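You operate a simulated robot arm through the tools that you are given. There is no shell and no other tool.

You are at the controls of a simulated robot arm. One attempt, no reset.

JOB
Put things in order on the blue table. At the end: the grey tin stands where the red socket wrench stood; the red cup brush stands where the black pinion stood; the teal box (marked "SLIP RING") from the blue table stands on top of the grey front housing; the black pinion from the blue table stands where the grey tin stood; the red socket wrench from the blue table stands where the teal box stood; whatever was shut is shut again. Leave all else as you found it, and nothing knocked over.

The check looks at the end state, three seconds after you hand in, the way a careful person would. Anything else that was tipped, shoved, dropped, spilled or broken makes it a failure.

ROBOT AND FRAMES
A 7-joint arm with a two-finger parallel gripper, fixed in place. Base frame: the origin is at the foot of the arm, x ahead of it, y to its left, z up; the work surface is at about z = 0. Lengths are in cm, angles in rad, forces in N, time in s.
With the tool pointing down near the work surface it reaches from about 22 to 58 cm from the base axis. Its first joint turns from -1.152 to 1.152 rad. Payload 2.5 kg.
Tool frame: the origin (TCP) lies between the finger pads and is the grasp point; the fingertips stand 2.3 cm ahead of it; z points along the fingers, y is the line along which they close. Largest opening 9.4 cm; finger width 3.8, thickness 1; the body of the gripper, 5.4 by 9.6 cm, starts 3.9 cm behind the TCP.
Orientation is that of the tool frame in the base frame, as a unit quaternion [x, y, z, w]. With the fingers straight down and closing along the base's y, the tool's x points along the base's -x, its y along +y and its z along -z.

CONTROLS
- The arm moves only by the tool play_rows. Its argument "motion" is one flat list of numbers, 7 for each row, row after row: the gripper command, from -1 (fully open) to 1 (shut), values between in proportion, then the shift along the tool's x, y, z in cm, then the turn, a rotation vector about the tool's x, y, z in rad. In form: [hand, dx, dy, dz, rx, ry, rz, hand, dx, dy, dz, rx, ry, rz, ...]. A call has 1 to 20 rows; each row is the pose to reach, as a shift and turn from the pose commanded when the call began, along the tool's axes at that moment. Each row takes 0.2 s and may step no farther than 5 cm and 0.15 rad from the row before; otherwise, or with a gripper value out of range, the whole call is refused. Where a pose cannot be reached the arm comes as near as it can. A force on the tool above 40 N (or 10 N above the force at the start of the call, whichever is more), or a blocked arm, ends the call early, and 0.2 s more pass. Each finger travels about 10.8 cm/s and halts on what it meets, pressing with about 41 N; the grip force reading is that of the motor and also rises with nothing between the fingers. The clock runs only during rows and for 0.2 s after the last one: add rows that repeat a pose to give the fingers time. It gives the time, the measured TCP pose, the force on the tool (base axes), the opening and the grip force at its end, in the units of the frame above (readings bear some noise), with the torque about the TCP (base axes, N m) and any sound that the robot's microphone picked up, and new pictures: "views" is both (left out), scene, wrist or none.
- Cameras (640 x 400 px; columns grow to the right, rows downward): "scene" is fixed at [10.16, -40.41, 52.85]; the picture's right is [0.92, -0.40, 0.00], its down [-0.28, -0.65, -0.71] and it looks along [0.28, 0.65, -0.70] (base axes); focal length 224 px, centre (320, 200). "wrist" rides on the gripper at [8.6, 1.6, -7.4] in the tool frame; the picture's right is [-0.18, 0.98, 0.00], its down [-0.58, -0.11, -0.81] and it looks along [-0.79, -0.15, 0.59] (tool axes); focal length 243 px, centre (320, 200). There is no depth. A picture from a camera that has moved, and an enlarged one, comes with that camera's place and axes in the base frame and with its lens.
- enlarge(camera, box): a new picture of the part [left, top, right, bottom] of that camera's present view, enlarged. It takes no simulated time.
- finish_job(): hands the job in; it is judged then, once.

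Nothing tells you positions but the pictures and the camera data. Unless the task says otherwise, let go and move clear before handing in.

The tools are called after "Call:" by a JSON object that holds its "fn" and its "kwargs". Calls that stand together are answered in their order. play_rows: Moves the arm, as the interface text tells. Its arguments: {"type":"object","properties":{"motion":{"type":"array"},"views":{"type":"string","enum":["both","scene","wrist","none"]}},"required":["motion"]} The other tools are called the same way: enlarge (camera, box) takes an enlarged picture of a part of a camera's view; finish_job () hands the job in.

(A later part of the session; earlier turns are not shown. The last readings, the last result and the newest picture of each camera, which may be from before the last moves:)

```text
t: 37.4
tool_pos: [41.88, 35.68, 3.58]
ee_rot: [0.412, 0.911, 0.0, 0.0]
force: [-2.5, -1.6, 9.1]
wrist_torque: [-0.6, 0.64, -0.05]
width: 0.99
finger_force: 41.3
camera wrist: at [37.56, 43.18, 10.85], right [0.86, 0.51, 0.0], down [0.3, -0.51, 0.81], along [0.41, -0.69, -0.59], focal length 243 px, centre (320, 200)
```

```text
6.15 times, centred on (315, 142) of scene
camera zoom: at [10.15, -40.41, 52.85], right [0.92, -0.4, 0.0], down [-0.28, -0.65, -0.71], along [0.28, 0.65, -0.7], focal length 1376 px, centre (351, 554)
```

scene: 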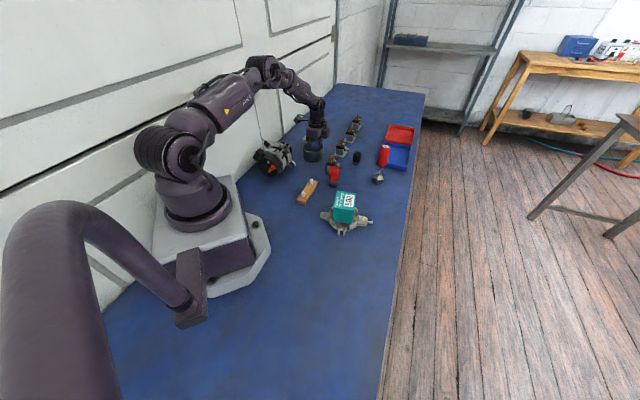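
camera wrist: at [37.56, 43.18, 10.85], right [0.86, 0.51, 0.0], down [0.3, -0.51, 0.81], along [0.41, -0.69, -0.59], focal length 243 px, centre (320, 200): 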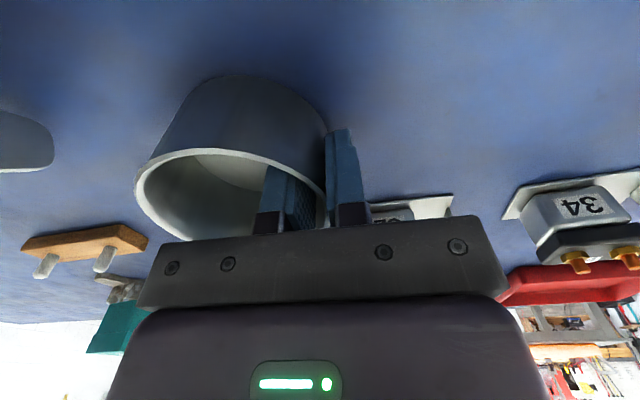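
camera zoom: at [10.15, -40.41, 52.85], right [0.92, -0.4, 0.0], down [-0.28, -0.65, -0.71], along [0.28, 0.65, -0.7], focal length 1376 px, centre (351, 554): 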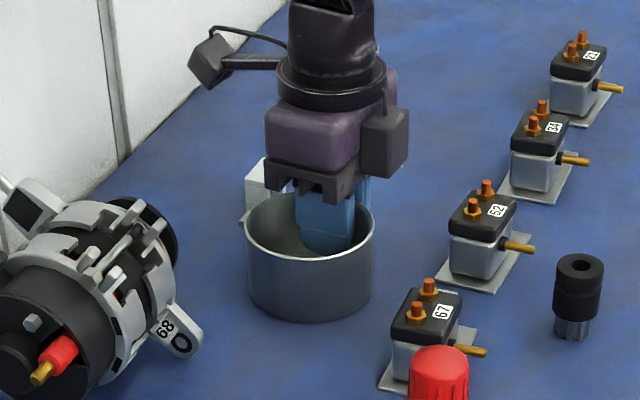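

The tin wall is gripped. I lift a little and check that it hangs properly.

Call:
{"fn": "play_rows", "kwargs": {"motion": [1, 0, 0, -1, 0, 0, 0, 1, 0, 0, -2.5, 0, 0, 0, 1, 0, 0, -4, 0, 0, 0, 1, 0, 0, -4, 0, 0, 0]}}

Call:
{"fn": "enlarge", "kwargs": {"camera": "wrist", "box": [100, 0, 480, 240]}}

Call:
{"fn": "enlarge", "kwargs": {"camera": "scene", "box": [275, 110, 355, 175]}}

```text
t: 38.4
tool_pos: [41.87, 35.67, 7.58]
ee_rot: [0.413, 0.911, 0.001, 0.001]
force: [-0.6, 0.0, 0.0]
wrist_torque: [0.04, -0.01, 0.02]
width: 0.95
finger_force: 41.1
camera wrist: at [37.5, 43.19, 14.78], right [0.86, 0.51, 0.0], down [0.3, -0.51, 0.81], along [0.41, -0.69, -0.59], focal length 243 px, centre (320, 200)
```

scene: 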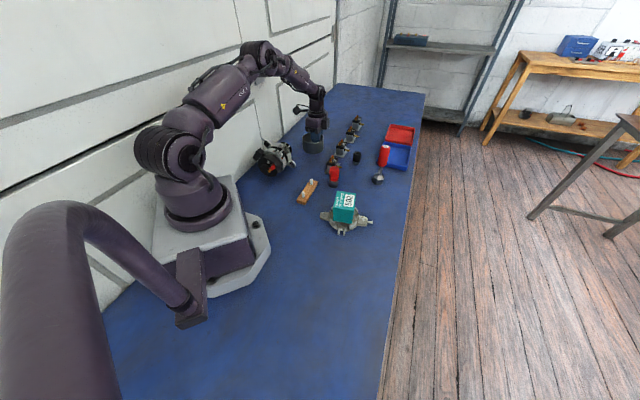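
wrist: 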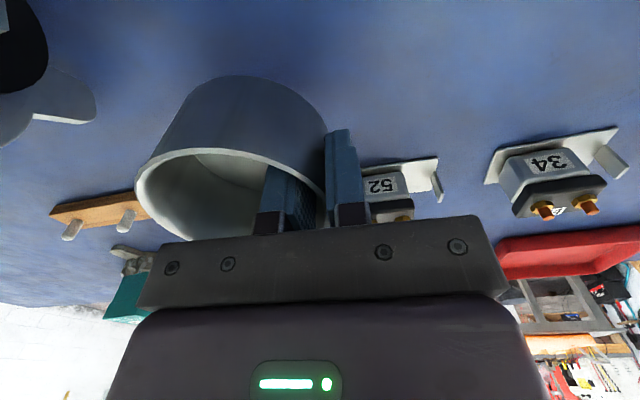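

```text
1.67 times, centred on (290, 120) of wrist
camera zoom: at [37.5, 43.19, 14.78], right [0.86, 0.51, 0.0], down [0.3, -0.51, 0.81], along [0.41, -0.69, -0.59], focal length 404 px, centre (370, 333)
```

zoom: 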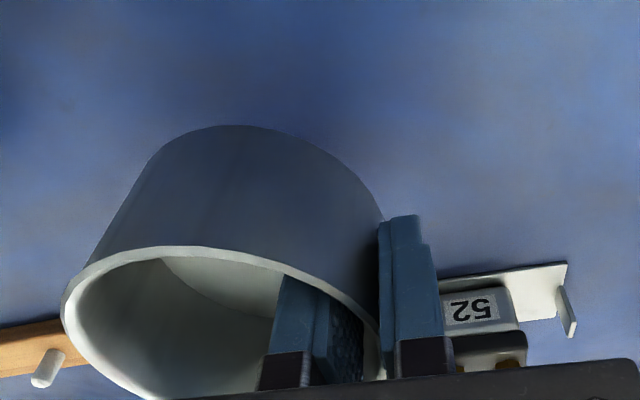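

```text
6.15 times, centred on (315, 142) of scene
camera zoom: at [10.16, -40.41, 52.85], right [0.92, -0.4, 0.0], down [-0.28, -0.65, -0.71], along [0.28, 0.65, -0.7], focal length 1376 px, centre (351, 554)
```

zoom: 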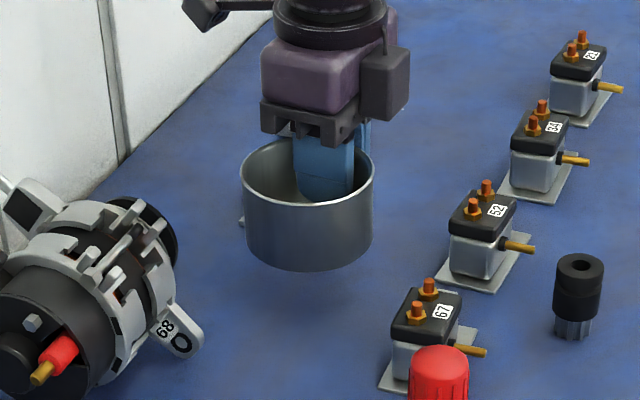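

The tin hangs well. I raise it further and carry it high over everything to above the wrench's old spot.

Call:
{"fn": "play_rows", "kwargs": {"motion": [1, 0, 0, -4, 0, 0, 0, 1, 0, 0, -8, 0, 0, 0, 1, -2.22, -3.58, -8, 0, 0, 0, 1, -4.45, -7.15, -8, 0, 0, 0, 1, -6.67, -10.73, -8, 0, 0, 0, 1, -8.89, -14.31, -8, 0, 0, 0, 1, -11.11, -17.89, -8, 0, 0, 0, 1, -13.34, -21.46, -8, 0, 0, 0, 1, -15.56, -25.04, -8, 0, 0, 0, 1, -17.78, -28.62, -8, 0, 0, 0, 1, -20.01, -32.2, -8, 0, 0, 0, 1, -22.23, -35.77, -8, 0, 0, 0, 1, -24.45, -39.35, -8, 0, 0, 0, 1, -26.67, -42.93, -8, 0, 0, 0, 1, -28.9, -46.5, -8, 0, 0, 0, 1, -31.12, -50.08, -8, 0, 0, 0, 1, -31.12, -50.08, -8, 0, 0, 0, 1, -31.12, -50.08, -8, 0, 0, 0]}}

Call:
{"fn": "enlarge", "kwargs": {"camera": "wrist", "box": [80, 0, 480, 250]}}

```text
t: 42.2
tool_pos: [24.83, -20.72, 15.0]
ee_rot: [0.412, 0.911, 0.0, 0.0]
force: [-0.5, -0.4, -0.1]
wrist_torque: [0.02, -0.03, 0.0]
width: 0.96
finger_force: 40.5
camera wrist: at [20.42, -13.28, 22.41], right [0.86, 0.51, 0.0], down [0.3, -0.51, 0.81], along [0.41, -0.69, -0.59], focal length 243 px, centre (320, 200)
```

scene: 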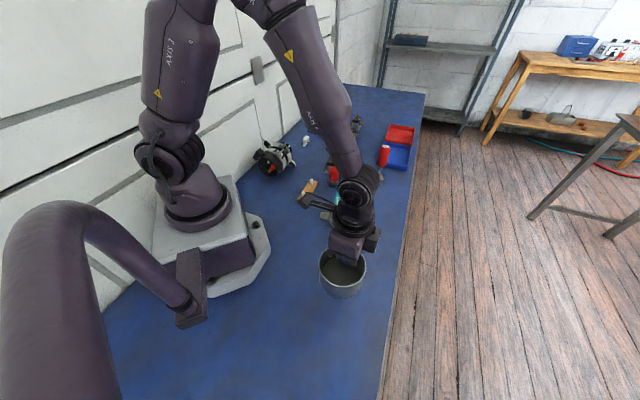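
wrist: 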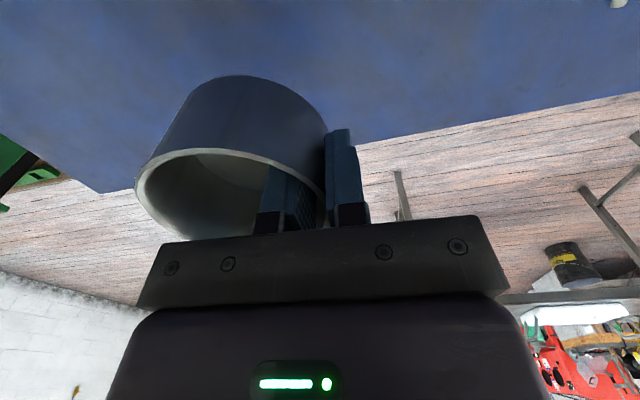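

```text
1.60 times, centred on (280, 125) of wrist
camera zoom: at [20.42, -13.28, 22.41], right [0.86, 0.51, 0.0], down [0.3, -0.51, 0.81], along [0.41, -0.69, -0.59], focal length 388 px, centre (384, 320)
```

zoom: 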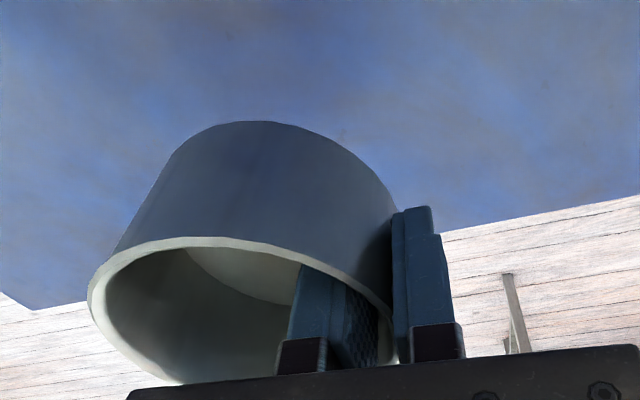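

The tin centre is over (22.0,-23.2). I lower to just above the table.

Call:
{"fn": "play_rows", "kwargs": {"motion": [1, 0.1, -0.05, 3, 0, 0, 0, 1, 0.1, -0.05, 6, 0, 0, 0, 1, 0.1, -0.05, 9, 0, 0, 0, 1, 0.1, -0.05, 10.8, 0, 0, 0, 1, 0.1, -0.05, 10.8, 0, 0, 0, 1, 0.1, -0.05, 10.8, 0, 0, 0]}}

Call:
{"fn": "enlarge", "kwargs": {"camera": "scene", "box": [300, 240, 390, 310]}}

```text
t: 43.6
tool_pos: [24.83, -20.68, 4.67]
ee_rot: [0.412, 0.911, 0.0, 0.0]
force: [-0.3, 0.3, -1.9]
wrist_torque: [0.01, 0.0, 0.03]
width: 0.96
finger_force: 41.1
camera wrist: at [20.33, -13.29, 11.97], right [0.86, 0.51, 0.0], down [0.3, -0.51, 0.81], along [0.41, -0.69, -0.59], focal length 243 px, centre (320, 200)
```

scene: 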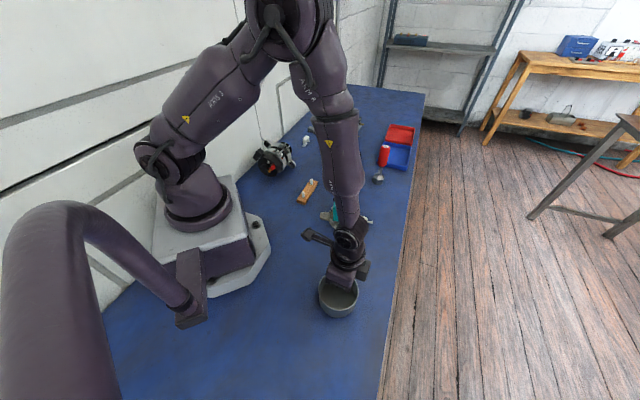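
wrist: 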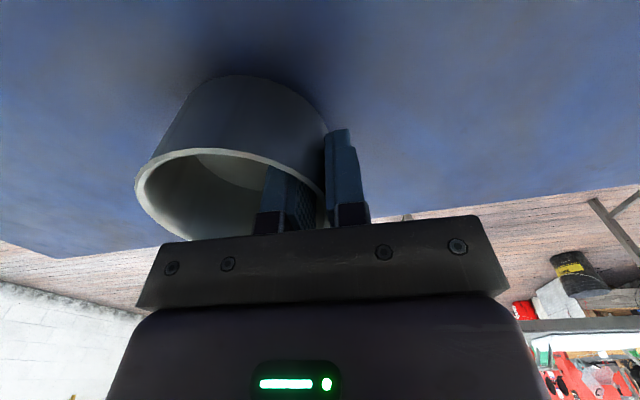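

```text
5.71 times, centred on (345, 275) of scene
camera zoom: at [10.16, -40.41, 52.85], right [0.92, -0.4, 0.0], down [-0.28, -0.65, -0.71], along [0.28, 0.65, -0.7], focal length 1278 px, centre (177, -229)
```

zoom: 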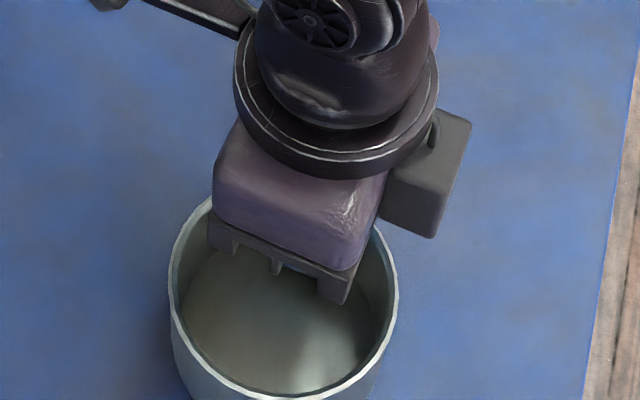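

About 1 cm to go; lowering gently.

Call:
{"fn": "play_rows", "kwargs": {"motion": [1, 0, 0, 0.5, 0, 0, 0, 1, 0, 0, 0.9, 0, 0, 0, 1, 0, 0, 1.05, 0, 0, 0, 1, 0, 0, 1.05, 0, 0, 0], "views": "none"}}

```text
t: 44.6
tool_pos: [24.67, -20.78, 3.66]
ee_rot: [0.412, 0.911, 0.001, 0.0]
force: [0.0, 0.5, -0.4]
wrist_torque: [0.05, 0.0, 0.01]
width: 0.98
finger_force: 41.4
```

Call:
{"fn": "play_rows", "kwargs": {"motion": [1, 0, 0, 0.1, 0, 0, 0, 1, 0, 0, 0.2, 0, 0, 0, 1, 0, 0, 0.2, 0, 0, 0], "views": "none"}}

```text
t: 45.4
tool_pos: [24.9, -20.7, 3.43]
ee_rot: [0.412, 0.911, 0.001, 0.001]
force: [1.8, 7.8, 26.1]
wrist_torque: [-0.58, 0.93, -0.28]
width: 0.96
finger_force: 40.6
```

Tin is on the table (contact force). I ease off slightly, open to about 5 cm, and rise.

Call:
{"fn": "play_rows", "kwargs": {"motion": [1, 0, 0, -0.1, 0, 0, 0, 1, 0, 0, -0.1, 0, 0, 0, 0.6, 0, 0, -0.1, 0, 0, 0, 0.3, 0, 0, -0.1, 0, 0, 0, -0.05, 0, 0, -0.1, 0, 0, 0, -0.05, 0, 0, -0.1, 0, 0, 0]}}

Call:
{"fn": "enlarge", "kwargs": {"camera": "wrist", "box": [80, 0, 480, 250]}}

```text
t: 46.8
tool_pos: [24.81, -20.69, 3.45]
ee_rot: [0.412, 0.911, 0.0, 0.0]
force: [0.1, -0.4, -0.1]
wrist_torque: [-0.03, 0.04, 0.0]
width: 4.95
finger_force: 0.1
camera wrist: at [20.33, -13.31, 10.81], right [0.86, 0.51, 0.0], down [0.3, -0.51, 0.81], along [0.41, -0.69, -0.59], focal length 243 px, centre (320, 200)
```

scene: 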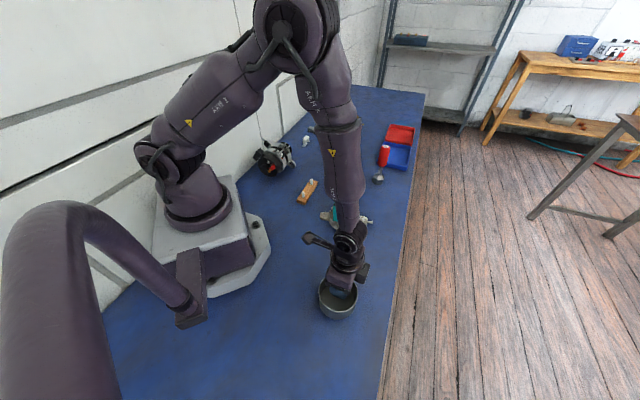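
wrist: 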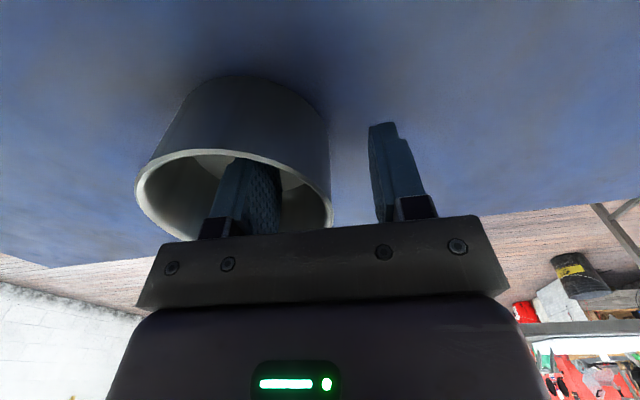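

```text
1.60 times, centred on (280, 125) of wrist
camera zoom: at [20.33, -13.31, 10.81], right [0.86, 0.51, 0.0], down [0.3, -0.51, 0.81], along [0.41, -0.69, -0.59], focal length 388 px, centre (384, 320)
```

zoom: 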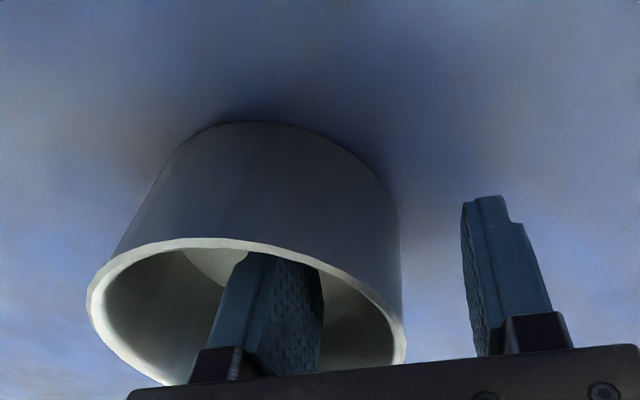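

Fingers are free of the wall. I rise straight up and check where the tin stands.

Call:
{"fn": "play_rows", "kwargs": {"motion": [-0.05, 0, 0, -1.5, 0, 0, 0, -0.05, 0, 0, -4, 0, 0, 0, -0.05, 0, 0, -8, 0, 0, 0, -0.05, 0, 0, -12, 0, 0, 0, -0.05, 0, 0, -16.5, 0, 0, 0, -0.05, 0, 0, -16.5, 0, 0, 0, -0.05, 0, 0, -16.5, 0, 0, 0]}}

Call:
{"fn": "enlarge", "kwargs": {"camera": "wrist", "box": [180, 0, 440, 160]}}

Call:
{"fn": "enlarge", "kwargs": {"camera": "scene", "box": [290, 240, 390, 330]}}

```text
t: 48.4
tool_pos: [24.78, -20.64, 19.98]
ee_rot: [0.412, 0.911, 0.0, 0.0]
force: [0.4, -0.3, 0.0]
wrist_torque: [0.02, 0.03, -0.04]
width: 4.95
finger_force: 0.0
camera wrist: at [20.43, -13.24, 27.36], right [0.86, 0.51, 0.0], down [0.3, -0.51, 0.81], along [0.41, -0.69, -0.59], focal length 243 px, centre (320, 200)
```

scene: 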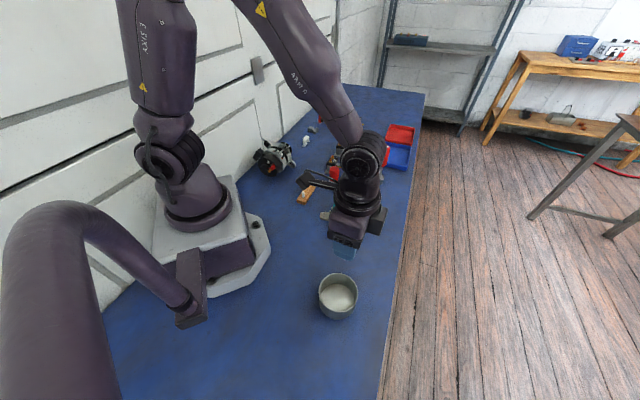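
wrist: 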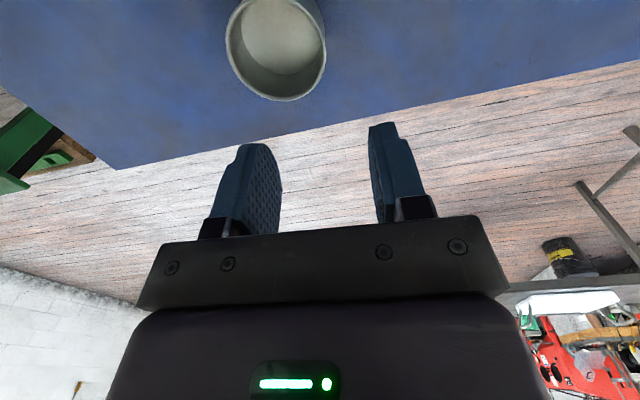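

```text
2.46 times, centred on (310, 80) of wrist
camera zoom: at [20.43, -13.24, 27.36], right [0.86, 0.51, 0.0], down [0.3, -0.51, 0.81], along [0.41, -0.69, -0.59], focal length 597 px, centre (345, 495)
```

zoom: 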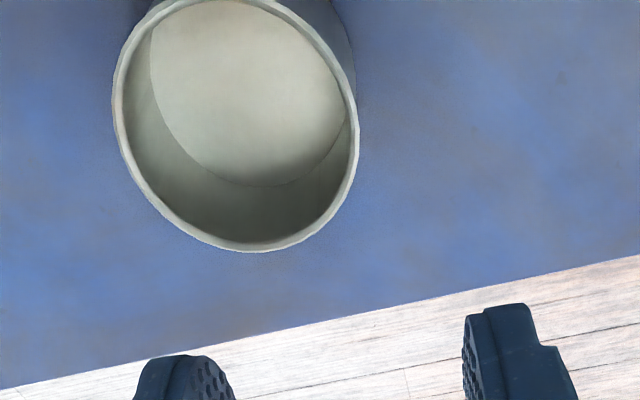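

```text
4.44 times, centred on (340, 285) of scene
camera zoom: at [10.16, -40.41, 52.85], right [0.92, -0.4, 0.0], down [-0.28, -0.65, -0.71], along [0.28, 0.65, -0.7], focal length 994 px, centre (231, -178)
```

zoom: 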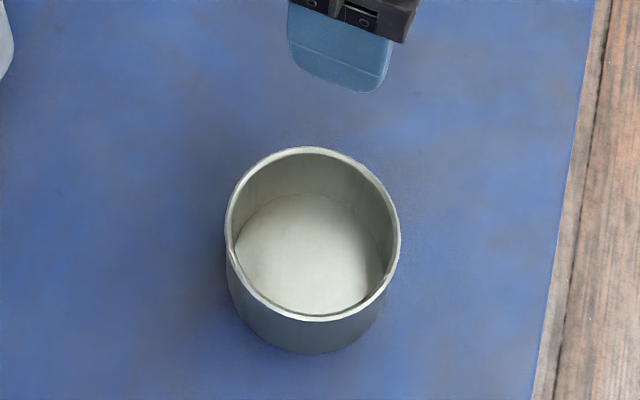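

The tin stands at about (22.0,-23.3), matching the wrench's old spot. Next the pinion: I travel high to above (52.5,21.6) and look.

Call:
{"fn": "play_rows", "kwargs": {"motion": [-0.05, 1.12, 4.05, 0, 0, 0, 0, -0.05, 2.25, 8.11, 0, 0, 0, 0, -0.05, 3.37, 12.16, 0, 0, 0, 0, -0.05, 4.49, 16.21, 0, 0, 0, 0, -0.05, 5.62, 20.27, 0, 0, 0, 0, -0.05, 6.74, 24.32, 0, 0, 0, 0, -0.05, 7.86, 28.37, 0, 0, 0, 0, -0.05, 8.99, 32.43, 0, 0, 0, 0, -0.05, 10.11, 36.48, 0, 0, 0, 0, -0.05, 11.23, 40.53, 0, 0, 0, 0, -0.05, 12.36, 44.59, 0, 0, 0, 0, -0.05, 13.48, 48.64, 0, 0, 0, 0, -0.05, 13.48, 48.64, 3.5, 0, 0, 0, -0.05, 13.48, 48.64, 7, 0, 0, 0, -0.05, 13.48, 48.64, 7, 0, 0, 0, -0.05, 13.48, 48.64, 7, 0, 0, 0]}}

Call:
{"fn": "enlarge", "kwargs": {"camera": "wrist", "box": [220, 0, 420, 160]}}

Call:
{"fn": "enlarge", "kwargs": {"camera": "scene", "box": [310, 110, 400, 190]}}

```text
t: 51.8
tool_pos: [52.32, 21.4, 12.9]
ee_rot: [0.412, 0.911, 0.0, 0.0]
force: [0.0, 0.5, -0.4]
wrist_torque: [-0.03, -0.01, 0.02]
width: 4.92
finger_force: 0.1
camera wrist: at [47.95, 28.93, 20.2], right [0.86, 0.51, 0.0], down [0.3, -0.51, 0.81], along [0.41, -0.69, -0.59], focal length 243 px, centre (320, 200)
```

scene: 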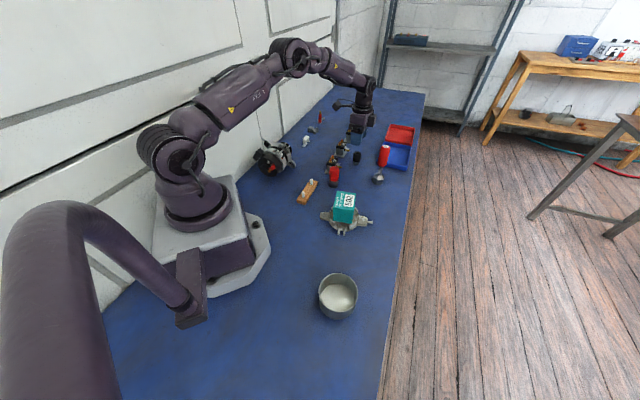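
wrist: 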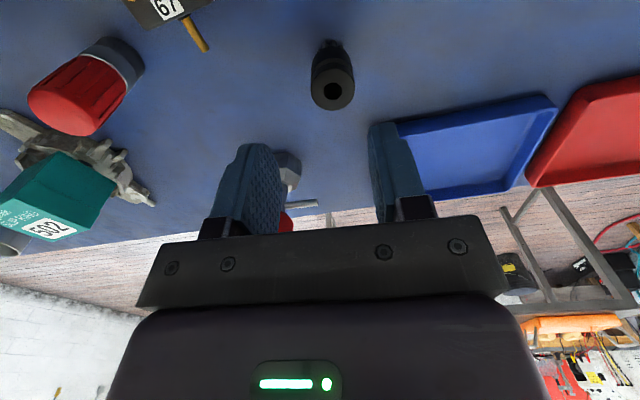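

```text
2.50 times, centred on (320, 80) of wrist
camera zoom: at [47.95, 28.93, 20.2], right [0.86, 0.51, 0.0], down [0.3, -0.51, 0.81], along [0.41, -0.69, -0.59], focal length 606 px, centre (320, 500)
```

zoom: 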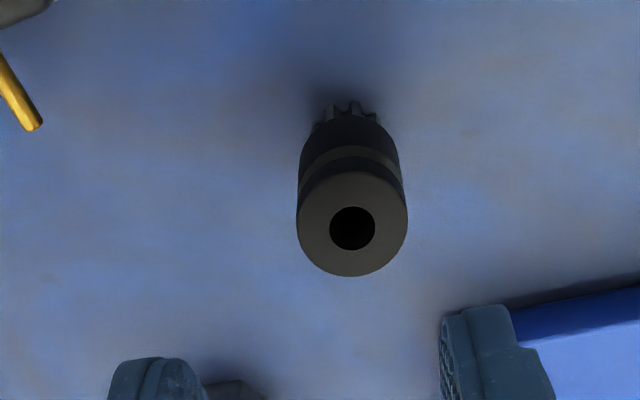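

```text
5.00 times, centred on (355, 150) of scene
camera zoom: at [10.16, -40.41, 52.85], right [0.92, -0.4, 0.0], down [-0.28, -0.65, -0.71], along [0.28, 0.65, -0.7], focal length 1118 px, centre (145, 450)
```

zoom: 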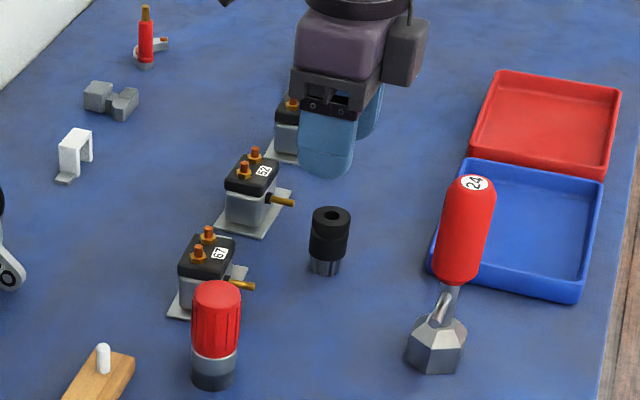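

The pinion is about 0.87 cm toward tool +y and 0.25 toward -x. I shift and descend around it.

Call:
{"fn": "play_rows", "kwargs": {"motion": [-0.1, -0.25, 0.87, 1, 0, 0, 0, -0.1, -0.25, 0.87, 4, 0, 0, 0, -0.1, -0.25, 0.87, 4, 0, 0, 0, -0.1, -0.25, 0.87, 4, 0, 0, 0]}}

Call:
{"fn": "enlarge", "kwargs": {"camera": "wrist", "box": [220, 40, 420, 200]}}

```text
t: 52.8
tool_pos: [52.97, 21.98, 8.94]
ee_rot: [0.412, 0.911, -0.001, 0.0]
force: [-0.5, -0.1, -0.3]
wrist_torque: [0.01, 0.0, -0.02]
width: 5.18
finger_force: 0.1
camera wrist: at [48.56, 29.49, 16.24], right [0.86, 0.51, 0.0], down [0.3, -0.51, 0.81], along [0.41, -0.69, -0.59], focal length 243 px, centre (320, 200)
```

scene: 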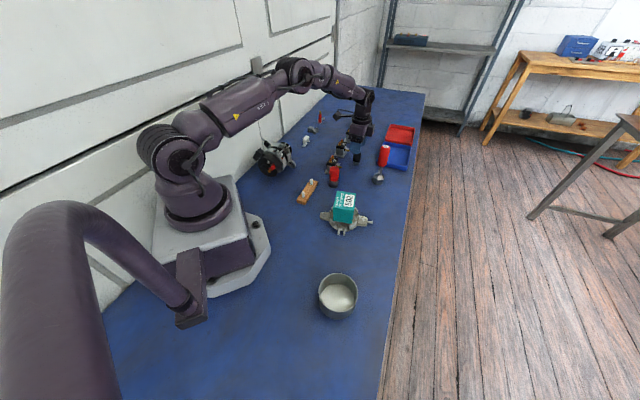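
wrist: 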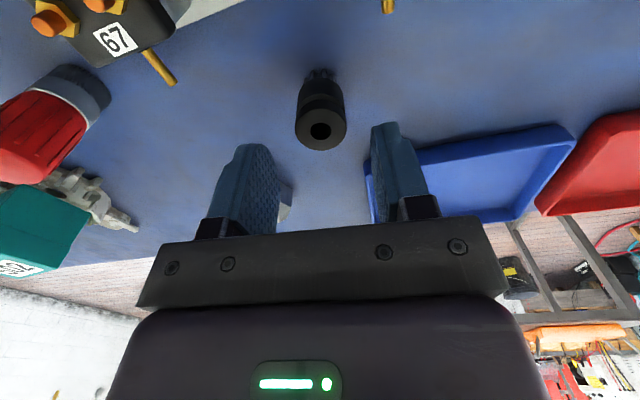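

```text
2.50 times, centred on (320, 120) of wrist
camera zoom: at [48.56, 29.49, 16.24], right [0.86, 0.51, 0.0], down [0.3, -0.51, 0.81], along [0.41, -0.69, -0.59], focal length 606 px, centre (320, 400)
```

zoom: 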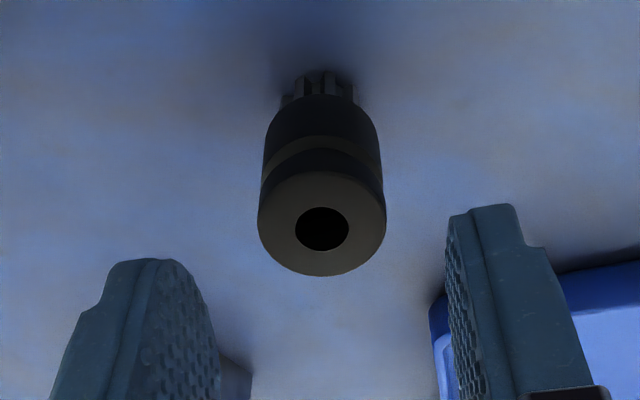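

Well centred between the fingers. I descend the rest of the way and close.

Call:
{"fn": "play_rows", "kwargs": {"motion": [-0.1, -0.2, 0.03, 2, 0, 0, 0, -0.1, -0.2, 0.03, 4.2, 0, 0, 0, -0.1, -0.2, 0.03, 5.4, 0, 0, 0, -0.1, -0.2, 0.03, 5.4, 0, 0, 0, 0.3, -0.2, 0.03, 5.4, 0, 0, 0, 0.6, -0.2, 0.03, 5.4, 0, 0, 0, 1, -0.2, 0.03, 5.4, 0, 0, 0, 1, -0.2, 0.03, 5.4, 0, 0, 0, 1, -0.2, 0.03, 5.4, 0, 0, 0]}}

Call:
{"fn": "enlarge", "kwargs": {"camera": "wrist", "box": [220, 80, 420, 240]}}

Call:
{"fn": "enlarge", "kwargs": {"camera": "scene", "box": [320, 130, 400, 190]}}

```text
t: 54.8
tool_pos: [53.24, 21.89, 3.54]
ee_rot: [0.412, 0.911, 0.0, 0.0]
force: [1.1, -0.1, 0.1]
wrist_torque: [0.01, 0.01, 0.0]
width: 2.83
finger_force: 40.9
camera wrist: at [48.87, 29.28, 10.85], right [0.86, 0.51, 0.0], down [0.3, -0.51, 0.81], along [0.41, -0.69, -0.59], focal length 243 px, centre (320, 200)
```

scene: 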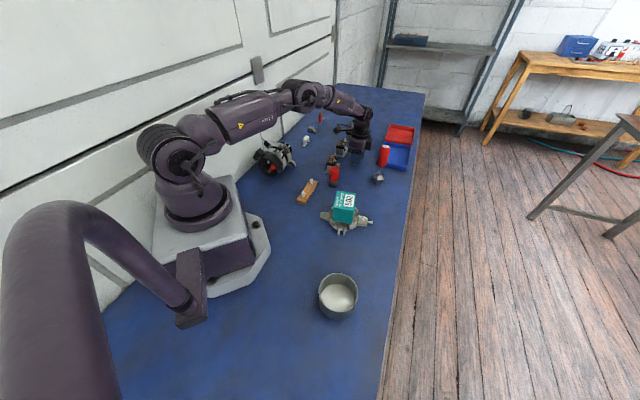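
wrist: 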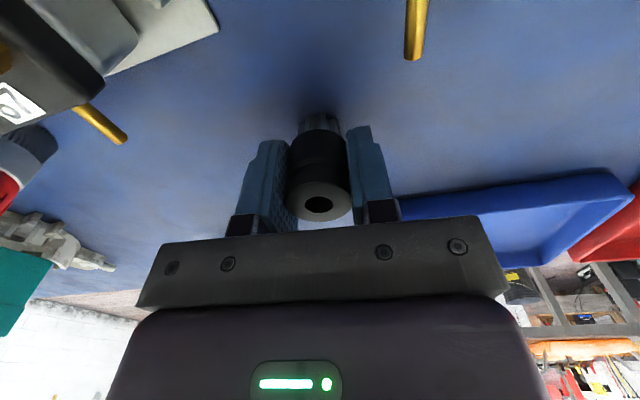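

```text
2.50 times, centred on (320, 160) of wrist
camera zoom: at [48.87, 29.28, 10.85], right [0.86, 0.51, 0.0], down [0.3, -0.51, 0.81], along [0.41, -0.69, -0.59], focal length 606 px, centre (320, 300)
```

zoom: 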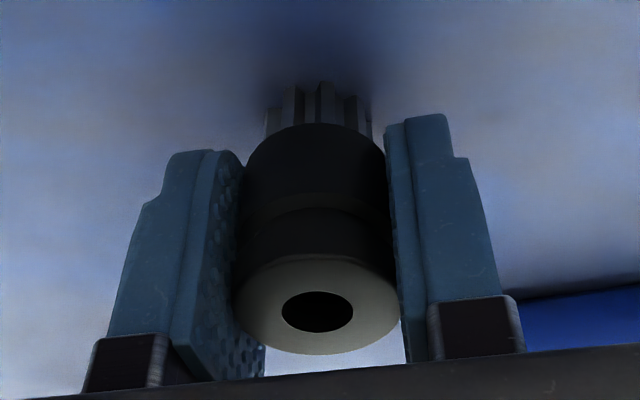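

```text
6.67 times, centred on (360, 160) of scene
camera zoom: at [10.16, -40.41, 52.85], right [0.92, -0.4, 0.0], down [-0.28, -0.65, -0.71], along [0.28, 0.65, -0.7], focal length 1491 px, centre (53, 467)
```

zoom: 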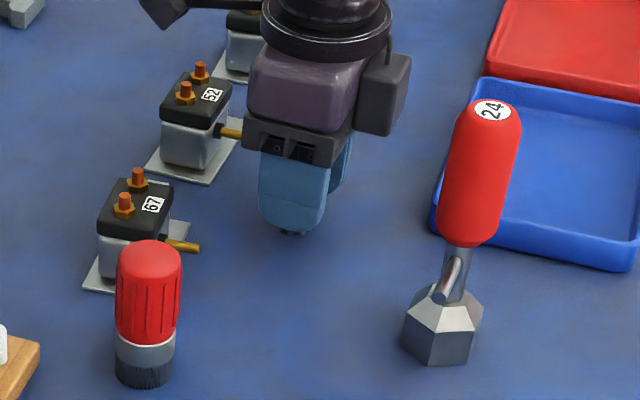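

Pinion gripped at (53.15,21.9). I lift it and carry it over the row of modules to above the tin's old spot (38.9,33.1).

Call:
{"fn": "play_rows", "kwargs": {"motion": [1, 0, 0, -2.5, 0, 0, 0, 1, 0, 0, -6.5, 0, 0, 0, 1, 0, 0, -10.5, 0, 0, 0, 1, 3.56, -0.68, -10.5, 0, 0, 0, 1, 7.12, -1.36, -10.5, 0, 0, 0, 1, 10.68, -2.04, -10.5, 0, 0, 0, 1, 14.24, -2.72, -10.5, 0, 0, 0, 1, 17.8, -3.4, -10.5, 0, 0, 0, 1, 17.8, -3.4, -10.5, 0, 0, 0, 1, 17.8, -3.4, -10.5, 0, 0, 0]}}

Call:
{"fn": "enlarge", "kwargs": {"camera": "scene", "box": [275, 110, 375, 185]}}

```text
t: 57.0
tool_pos: [38.86, 32.87, 14.09]
ee_rot: [0.413, 0.911, 0.0, 0.001]
force: [0.7, -0.4, -2.0]
wrist_torque: [0.03, -0.02, 0.01]
width: 2.88
finger_force: 40.5
camera wrist: at [34.5, 40.35, 21.42], right [0.86, 0.51, 0.0], down [0.3, -0.51, 0.81], along [0.41, -0.69, -0.59], focal length 243 px, centre (320, 200)
```

scene: 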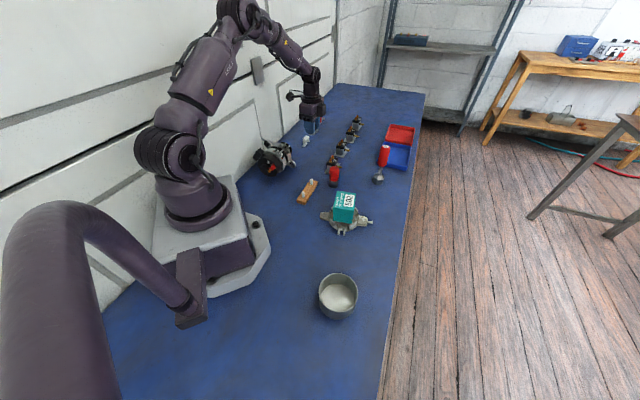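
wrist: 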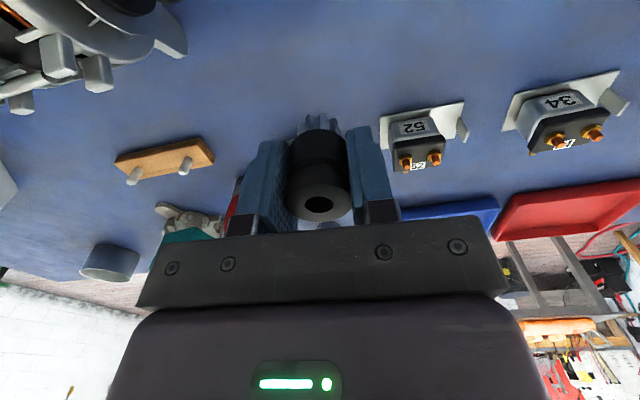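

```text
5.33 times, centred on (325, 148) of scene
camera zoom: at [10.16, -40.41, 52.85], right [0.92, -0.4, 0.0], down [-0.28, -0.65, -0.71], along [0.28, 0.65, -0.7], focal length 1193 px, centre (293, 480)
```

zoom: 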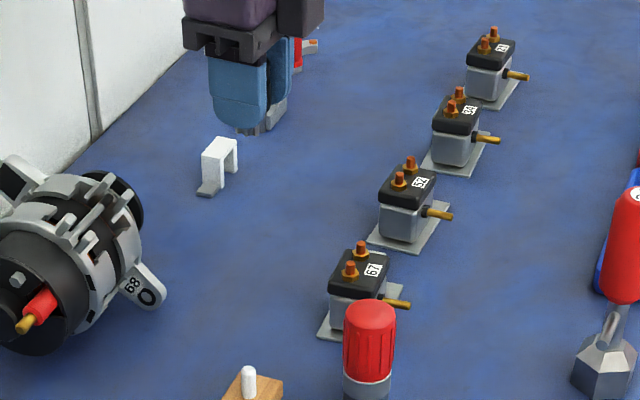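

Above the spot. Lowering to just above the table, then gently to contact.

Call:
{"fn": "play_rows", "kwargs": {"motion": [1, 0.08, 0.1, 3, 0, 0, 0, 1, 0.08, 0.1, 6, 0, 0, 0, 1, 0.08, 0.1, 9, 0, 0, 0, 1, 0.08, 0.1, 10.2, 0, 0, 0, 1, 0.08, 0.1, 10.45, 0, 0, 0, 1, 0.08, 0.1, 10.45, 0, 0, 0, 1, 0.08, 0.1, 10.45, 0, 0, 0]}}

Call:
{"fn": "enlarge", "kwargs": {"camera": "scene", "box": [275, 110, 355, 175]}}

```text
t: 58.6
tool_pos: [39.01, 32.98, 3.74]
ee_rot: [0.412, 0.911, 0.001, 0.0]
force: [-0.4, -0.2, -1.8]
wrist_torque: [-0.03, 0.02, 0.03]
width: 2.85
finger_force: 41.7
camera wrist: at [34.62, 40.51, 11.04], right [0.86, 0.51, 0.0], down [0.3, -0.51, 0.81], along [0.41, -0.69, -0.59], focal length 243 px, centre (320, 200)
```

scene: 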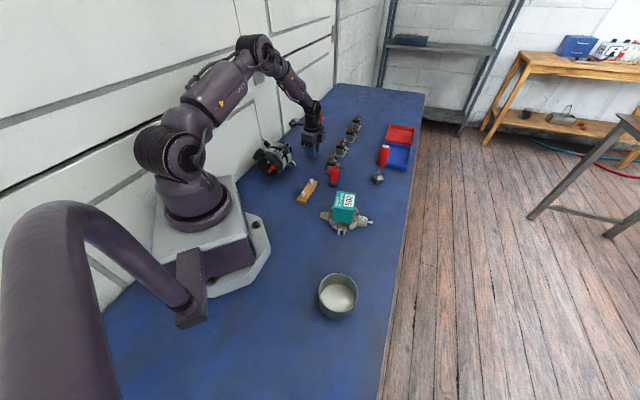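
wrist: 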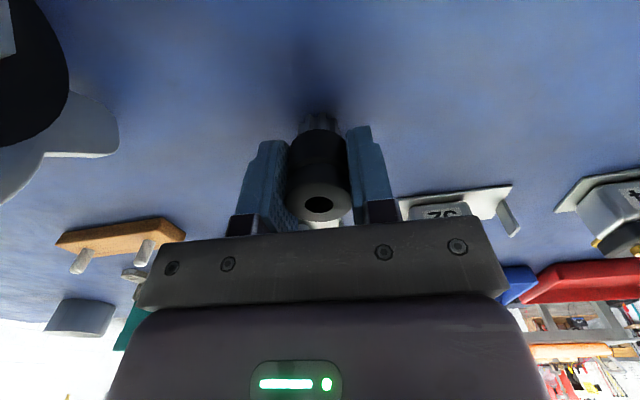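

```text
6.15 times, centred on (315, 142) of scene
camera zoom: at [10.16, -40.41, 52.85], right [0.92, -0.4, 0.0], down [-0.28, -0.65, -0.71], along [0.28, 0.65, -0.7], focal length 1376 px, centre (351, 554)
```

zoom: 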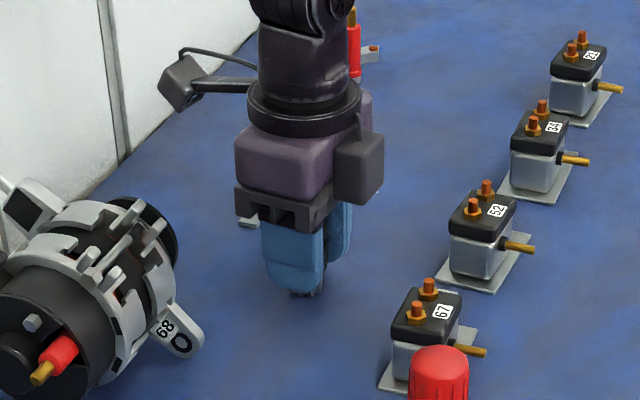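

Call:
{"fn": "play_rows", "kwargs": {"motion": [1, 0, 0, 0.1, 0, 0, 0, 1, 0, 0, 0.15, 0, 0, 0, 1, 0, 0, 0.15, 0, 0, 0], "views": "none"}}

```text
t: 59.4
tool_pos: [38.88, 33.14, 3.5]
ee_rot: [0.412, 0.911, 0.0, 0.0]
force: [-0.5, -0.9, 1.8]
wrist_torque: [0.0, 0.06, 0.01]
width: 2.87
finger_force: 41.0
```

Contact. I open and rise straight up.

Call:
{"fn": "play_rows", "kwargs": {"motion": [0.3, 0, 0, 0, 0, 0, 0, 0, 0, 0, 0, 0, 0, 0, -0.2, 0, 0, 0, 0, 0, 0, -0.2, 0, 0, -1, 0, 0, 0, -0.2, 0, 0, -3.5, 0, 0, 0, -0.2, 0, 0, -7, 0, 0, 0, -0.2, 0, 0, -11, 0, 0, 0, -0.2, 0, 0, -14, 0, 0, 0, -0.2, 0, 0, -14, 0, 0, 0]}}

Call:
{"fn": "enlarge", "kwargs": {"camera": "scene", "box": [275, 110, 355, 175]}}

Call:
{"fn": "enlarge", "kwargs": {"camera": "wrist", "box": [220, 0, 420, 160]}}

```text
t: 61.4
tool_pos: [39.1, 33.31, 17.59]
ee_rot: [0.413, 0.911, -0.001, -0.001]
force: [0.3, 0.5, -0.1]
wrist_torque: [0.01, 0.0, -0.02]
width: 5.64
finger_force: 0.0
camera wrist: at [34.72, 40.68, 24.9], right [0.86, 0.51, 0.0], down [0.3, -0.51, 0.81], along [0.41, -0.69, -0.59], focal length 243 px, centre (320, 200)
```

scene: 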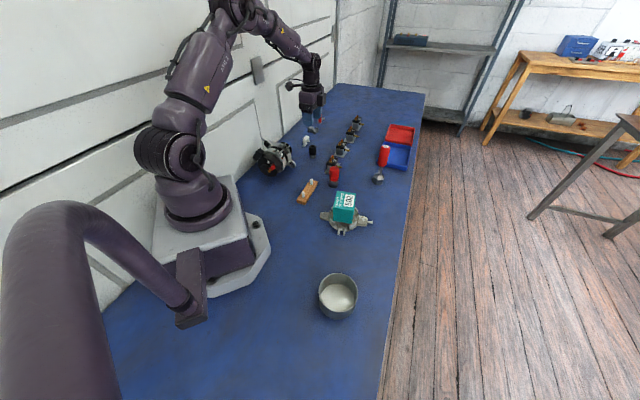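
wrist: 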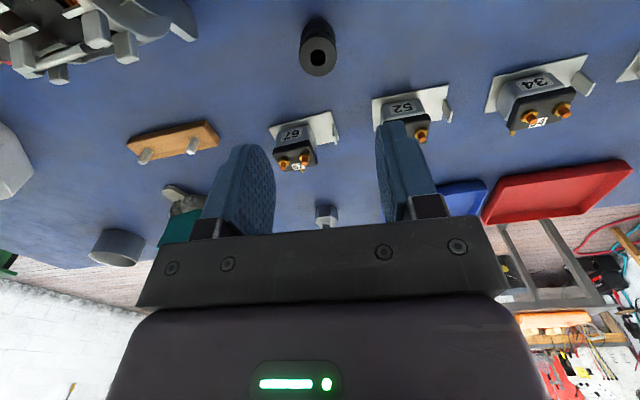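

```text
6.15 times, centred on (315, 142) of scene
camera zoom: at [10.16, -40.41, 52.85], right [0.92, -0.4, 0.0], down [-0.28, -0.65, -0.71], along [0.28, 0.65, -0.7], focal length 1376 px, centre (351, 554)
```

zoom: 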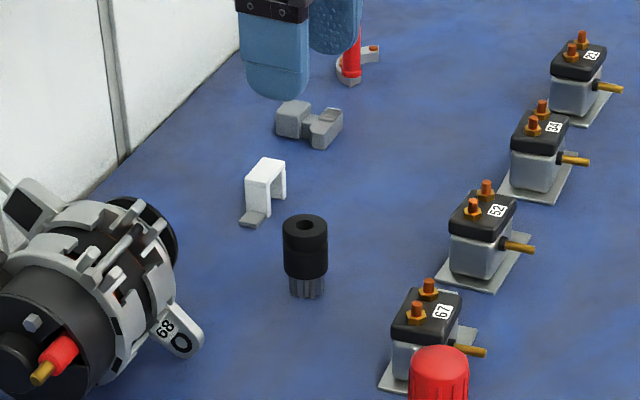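

```text
2.50 times, centred on (320, 80) of wrist
camera zoom: at [34.72, 40.68, 24.9], right [0.86, 0.51, 0.0], down [0.3, -0.51, 0.81], along [0.41, -0.69, -0.59], focal length 606 px, centre (320, 500)
```

zoom: 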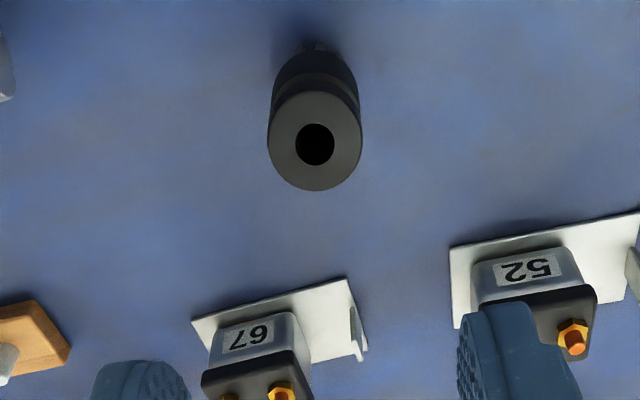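

The pinion stands at the tin's old spot. Last is the cup brush: I move above (38.6,13.4) for a close look.

Call:
{"fn": "play_rows", "kwargs": {"motion": [-0.2, -2.92, -2.67, 0, 0, 0, 0, -0.2, -5.84, -5.34, 0, 0, 0, 0, -0.2, -8.76, -8.01, 0, 0, 0, 0, -0.2, -11.68, -10.68, 0, 0, 0, 0, -0.2, -14.6, -13.35, 0, 0, 0, 0, -0.2, -14.6, -13.35, 0, 0, 0, 0, -0.2, -14.6, -13.35, 0, 0, 0, 0]}}

Call:
{"fn": "enlarge", "kwargs": {"camera": "wrist", "box": [220, 0, 420, 160]}}

```text
t: 63.0
tool_pos: [38.67, 13.27, 17.48]
ee_rot: [0.413, 0.911, 0.0, 0.0]
force: [0.5, -0.6, -0.2]
wrist_torque: [0.0, 0.03, 0.01]
width: 5.66
finger_force: 0.1
camera wrist: at [34.28, 20.76, 24.77], right [0.86, 0.51, 0.0], down [0.3, -0.51, 0.81], along [0.41, -0.69, -0.59], focal length 243 px, centre (320, 200)
```

scene: 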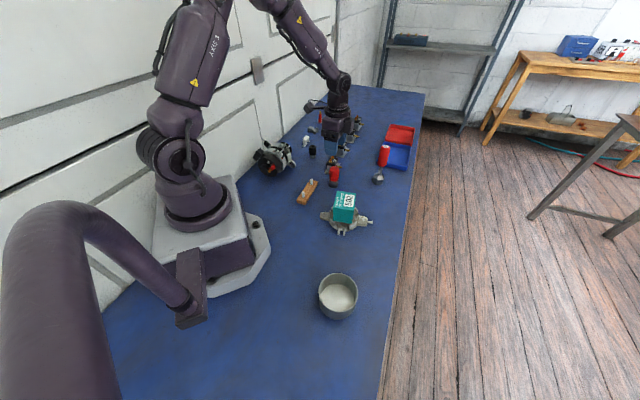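
wrist: 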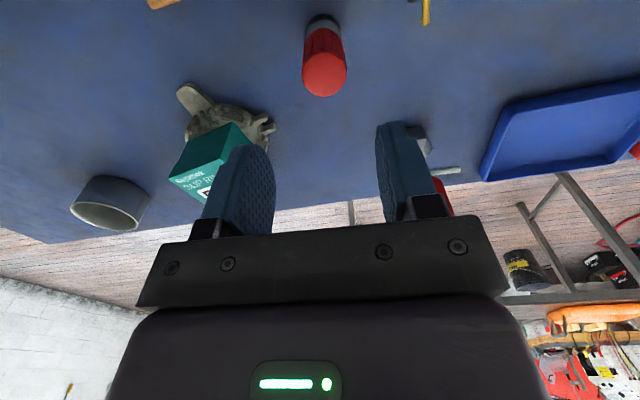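

```text
2.50 times, centred on (320, 80) of wrist
camera zoom: at [34.28, 20.76, 24.77], right [0.86, 0.51, 0.0], down [0.3, -0.51, 0.81], along [0.41, -0.69, -0.59], focal length 606 px, centre (320, 500)
```

zoom: 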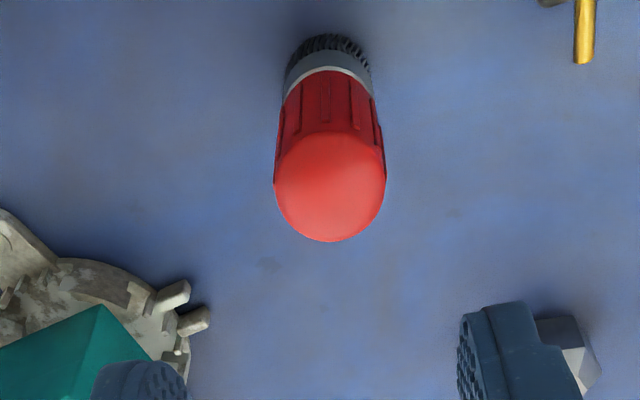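

Brush is nearly centred (0.3 off). I descend to z about 5 and close on it.

Call:
{"fn": "play_rows", "kwargs": {"motion": [-0.2, -0.08, 0.3, 3, 0, 0, 0, -0.2, -0.08, 0.3, 6.5, 0, 0, 0, -0.2, -0.08, 0.3, 10, 0, 0, 0, -0.2, -0.08, 0.3, 12.5, 0, 0, 0, -0.2, -0.08, 0.3, 12.5, 0, 0, 0, 0.2, -0.08, 0.3, 12.5, 0, 0, 0, 0.6, -0.08, 0.3, 12.5, 0, 0, 0, 1, -0.08, 0.3, 12.5, 0, 0, 0, 1, -0.08, 0.3, 12.5, 0, 0, 0, 1, -0.08, 0.3, 12.5, 0, 0, 0]}}

Call:
{"fn": "enlarge", "kwargs": {"camera": "wrist", "box": [220, 60, 420, 240]}}

Call:
{"fn": "enlarge", "kwargs": {"camera": "scene", "box": [300, 130, 380, 195]}}

```text
t: 65.2
tool_pos: [38.91, 13.38, 4.94]
ee_rot: [0.412, 0.911, 0.0, 0.0]
force: [-0.3, 0.4, 0.9]
wrist_torque: [0.0, -0.01, -0.02]
width: 3.1
finger_force: 41.0
camera wrist: at [34.59, 20.94, 12.22], right [0.86, 0.51, 0.0], down [0.3, -0.51, 0.81], along [0.41, -0.69, -0.59], focal length 243 px, centre (320, 200)
```

scene: 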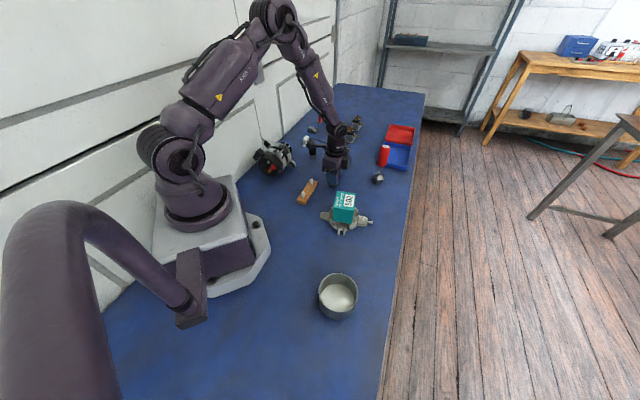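
wrist: 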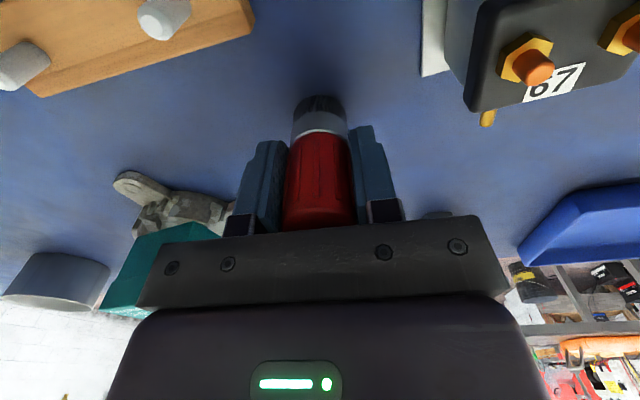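

```text
2.22 times, centred on (320, 150) of wrist
camera zoom: at [34.59, 20.94, 12.22], right [0.86, 0.51, 0.0], down [0.3, -0.51, 0.81], along [0.41, -0.69, -0.59], focal length 539 px, centre (320, 311)
```

zoom: 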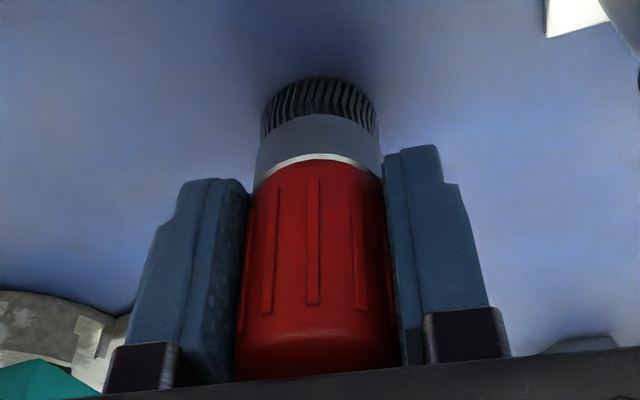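

```text
6.15 times, centred on (340, 162) of scene
camera zoom: at [10.16, -40.41, 52.85], right [0.92, -0.4, 0.0], down [-0.28, -0.65, -0.71], along [0.28, 0.65, -0.7], focal length 1376 px, centre (197, 431)
```

zoom: 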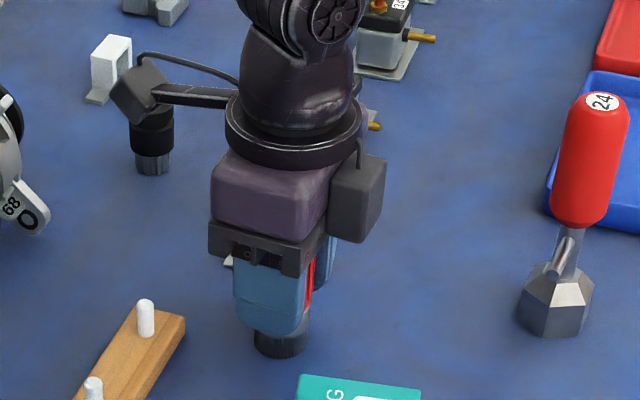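

Brush gripped. I lift it and carry it to above the pinion's old spot (53.15,21.95).

Call:
{"fn": "play_rows", "kwargs": {"motion": [1, 0, 0, -2.5, 0, 0, 0, 1, 0, 0, -6, 0, 0, 0, 1, 0, 0, -9.5, 0, 0, 0, 1, -0.59, 3.26, -9.5, 0, 0, 0, 1, -1.18, 6.52, -9.5, 0, 0, 0, 1, -1.77, 9.77, -9.5, 0, 0, 0, 1, -2.36, 13.03, -9.5, 0, 0, 0, 1, -2.95, 16.29, -9.5, 0, 0, 0, 1, -2.95, 16.29, -9.5, 0, 0, 0, 1, -2.95, 16.29, -9.5, 0, 0, 0]}}

Call:
{"fn": "enlarge", "kwargs": {"camera": "scene", "box": [310, 110, 400, 190]}}

```text
t: 67.4
tool_pos: [53.06, 21.91, 14.31]
ee_rot: [0.412, 0.911, 0.0, 0.0]
force: [-0.3, -0.2, -1.1]
wrist_torque: [0.01, 0.0, 0.01]
width: 3.05
finger_force: 41.2
camera wrist: at [48.73, 29.39, 21.66], right [0.86, 0.51, 0.0], down [0.3, -0.51, 0.81], along [0.41, -0.69, -0.59], focal length 243 px, centre (320, 200)
```

scene: 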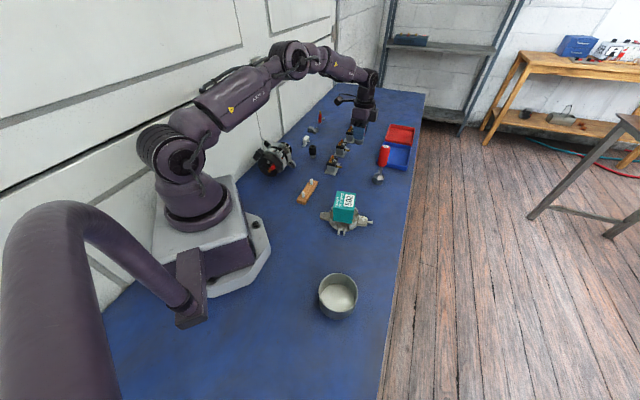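
wrist: 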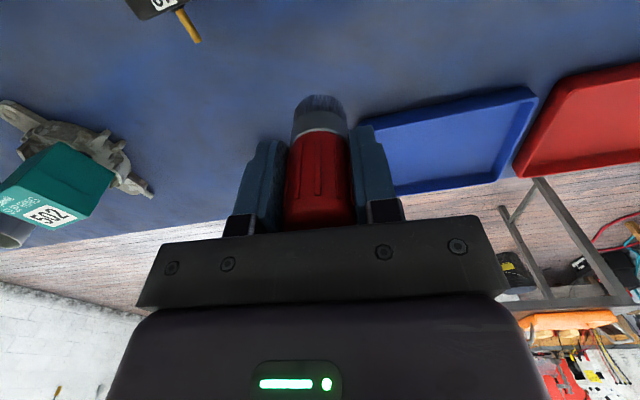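

```text
5.00 times, centred on (355, 150) of scene
camera zoom: at [10.16, -40.41, 52.85], right [0.92, -0.4, 0.0], down [-0.28, -0.65, -0.71], along [0.28, 0.65, -0.7], focal length 1118 px, centre (145, 450)
```

zoom: 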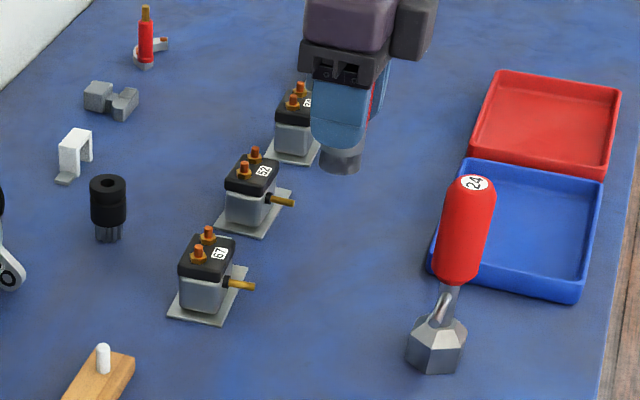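

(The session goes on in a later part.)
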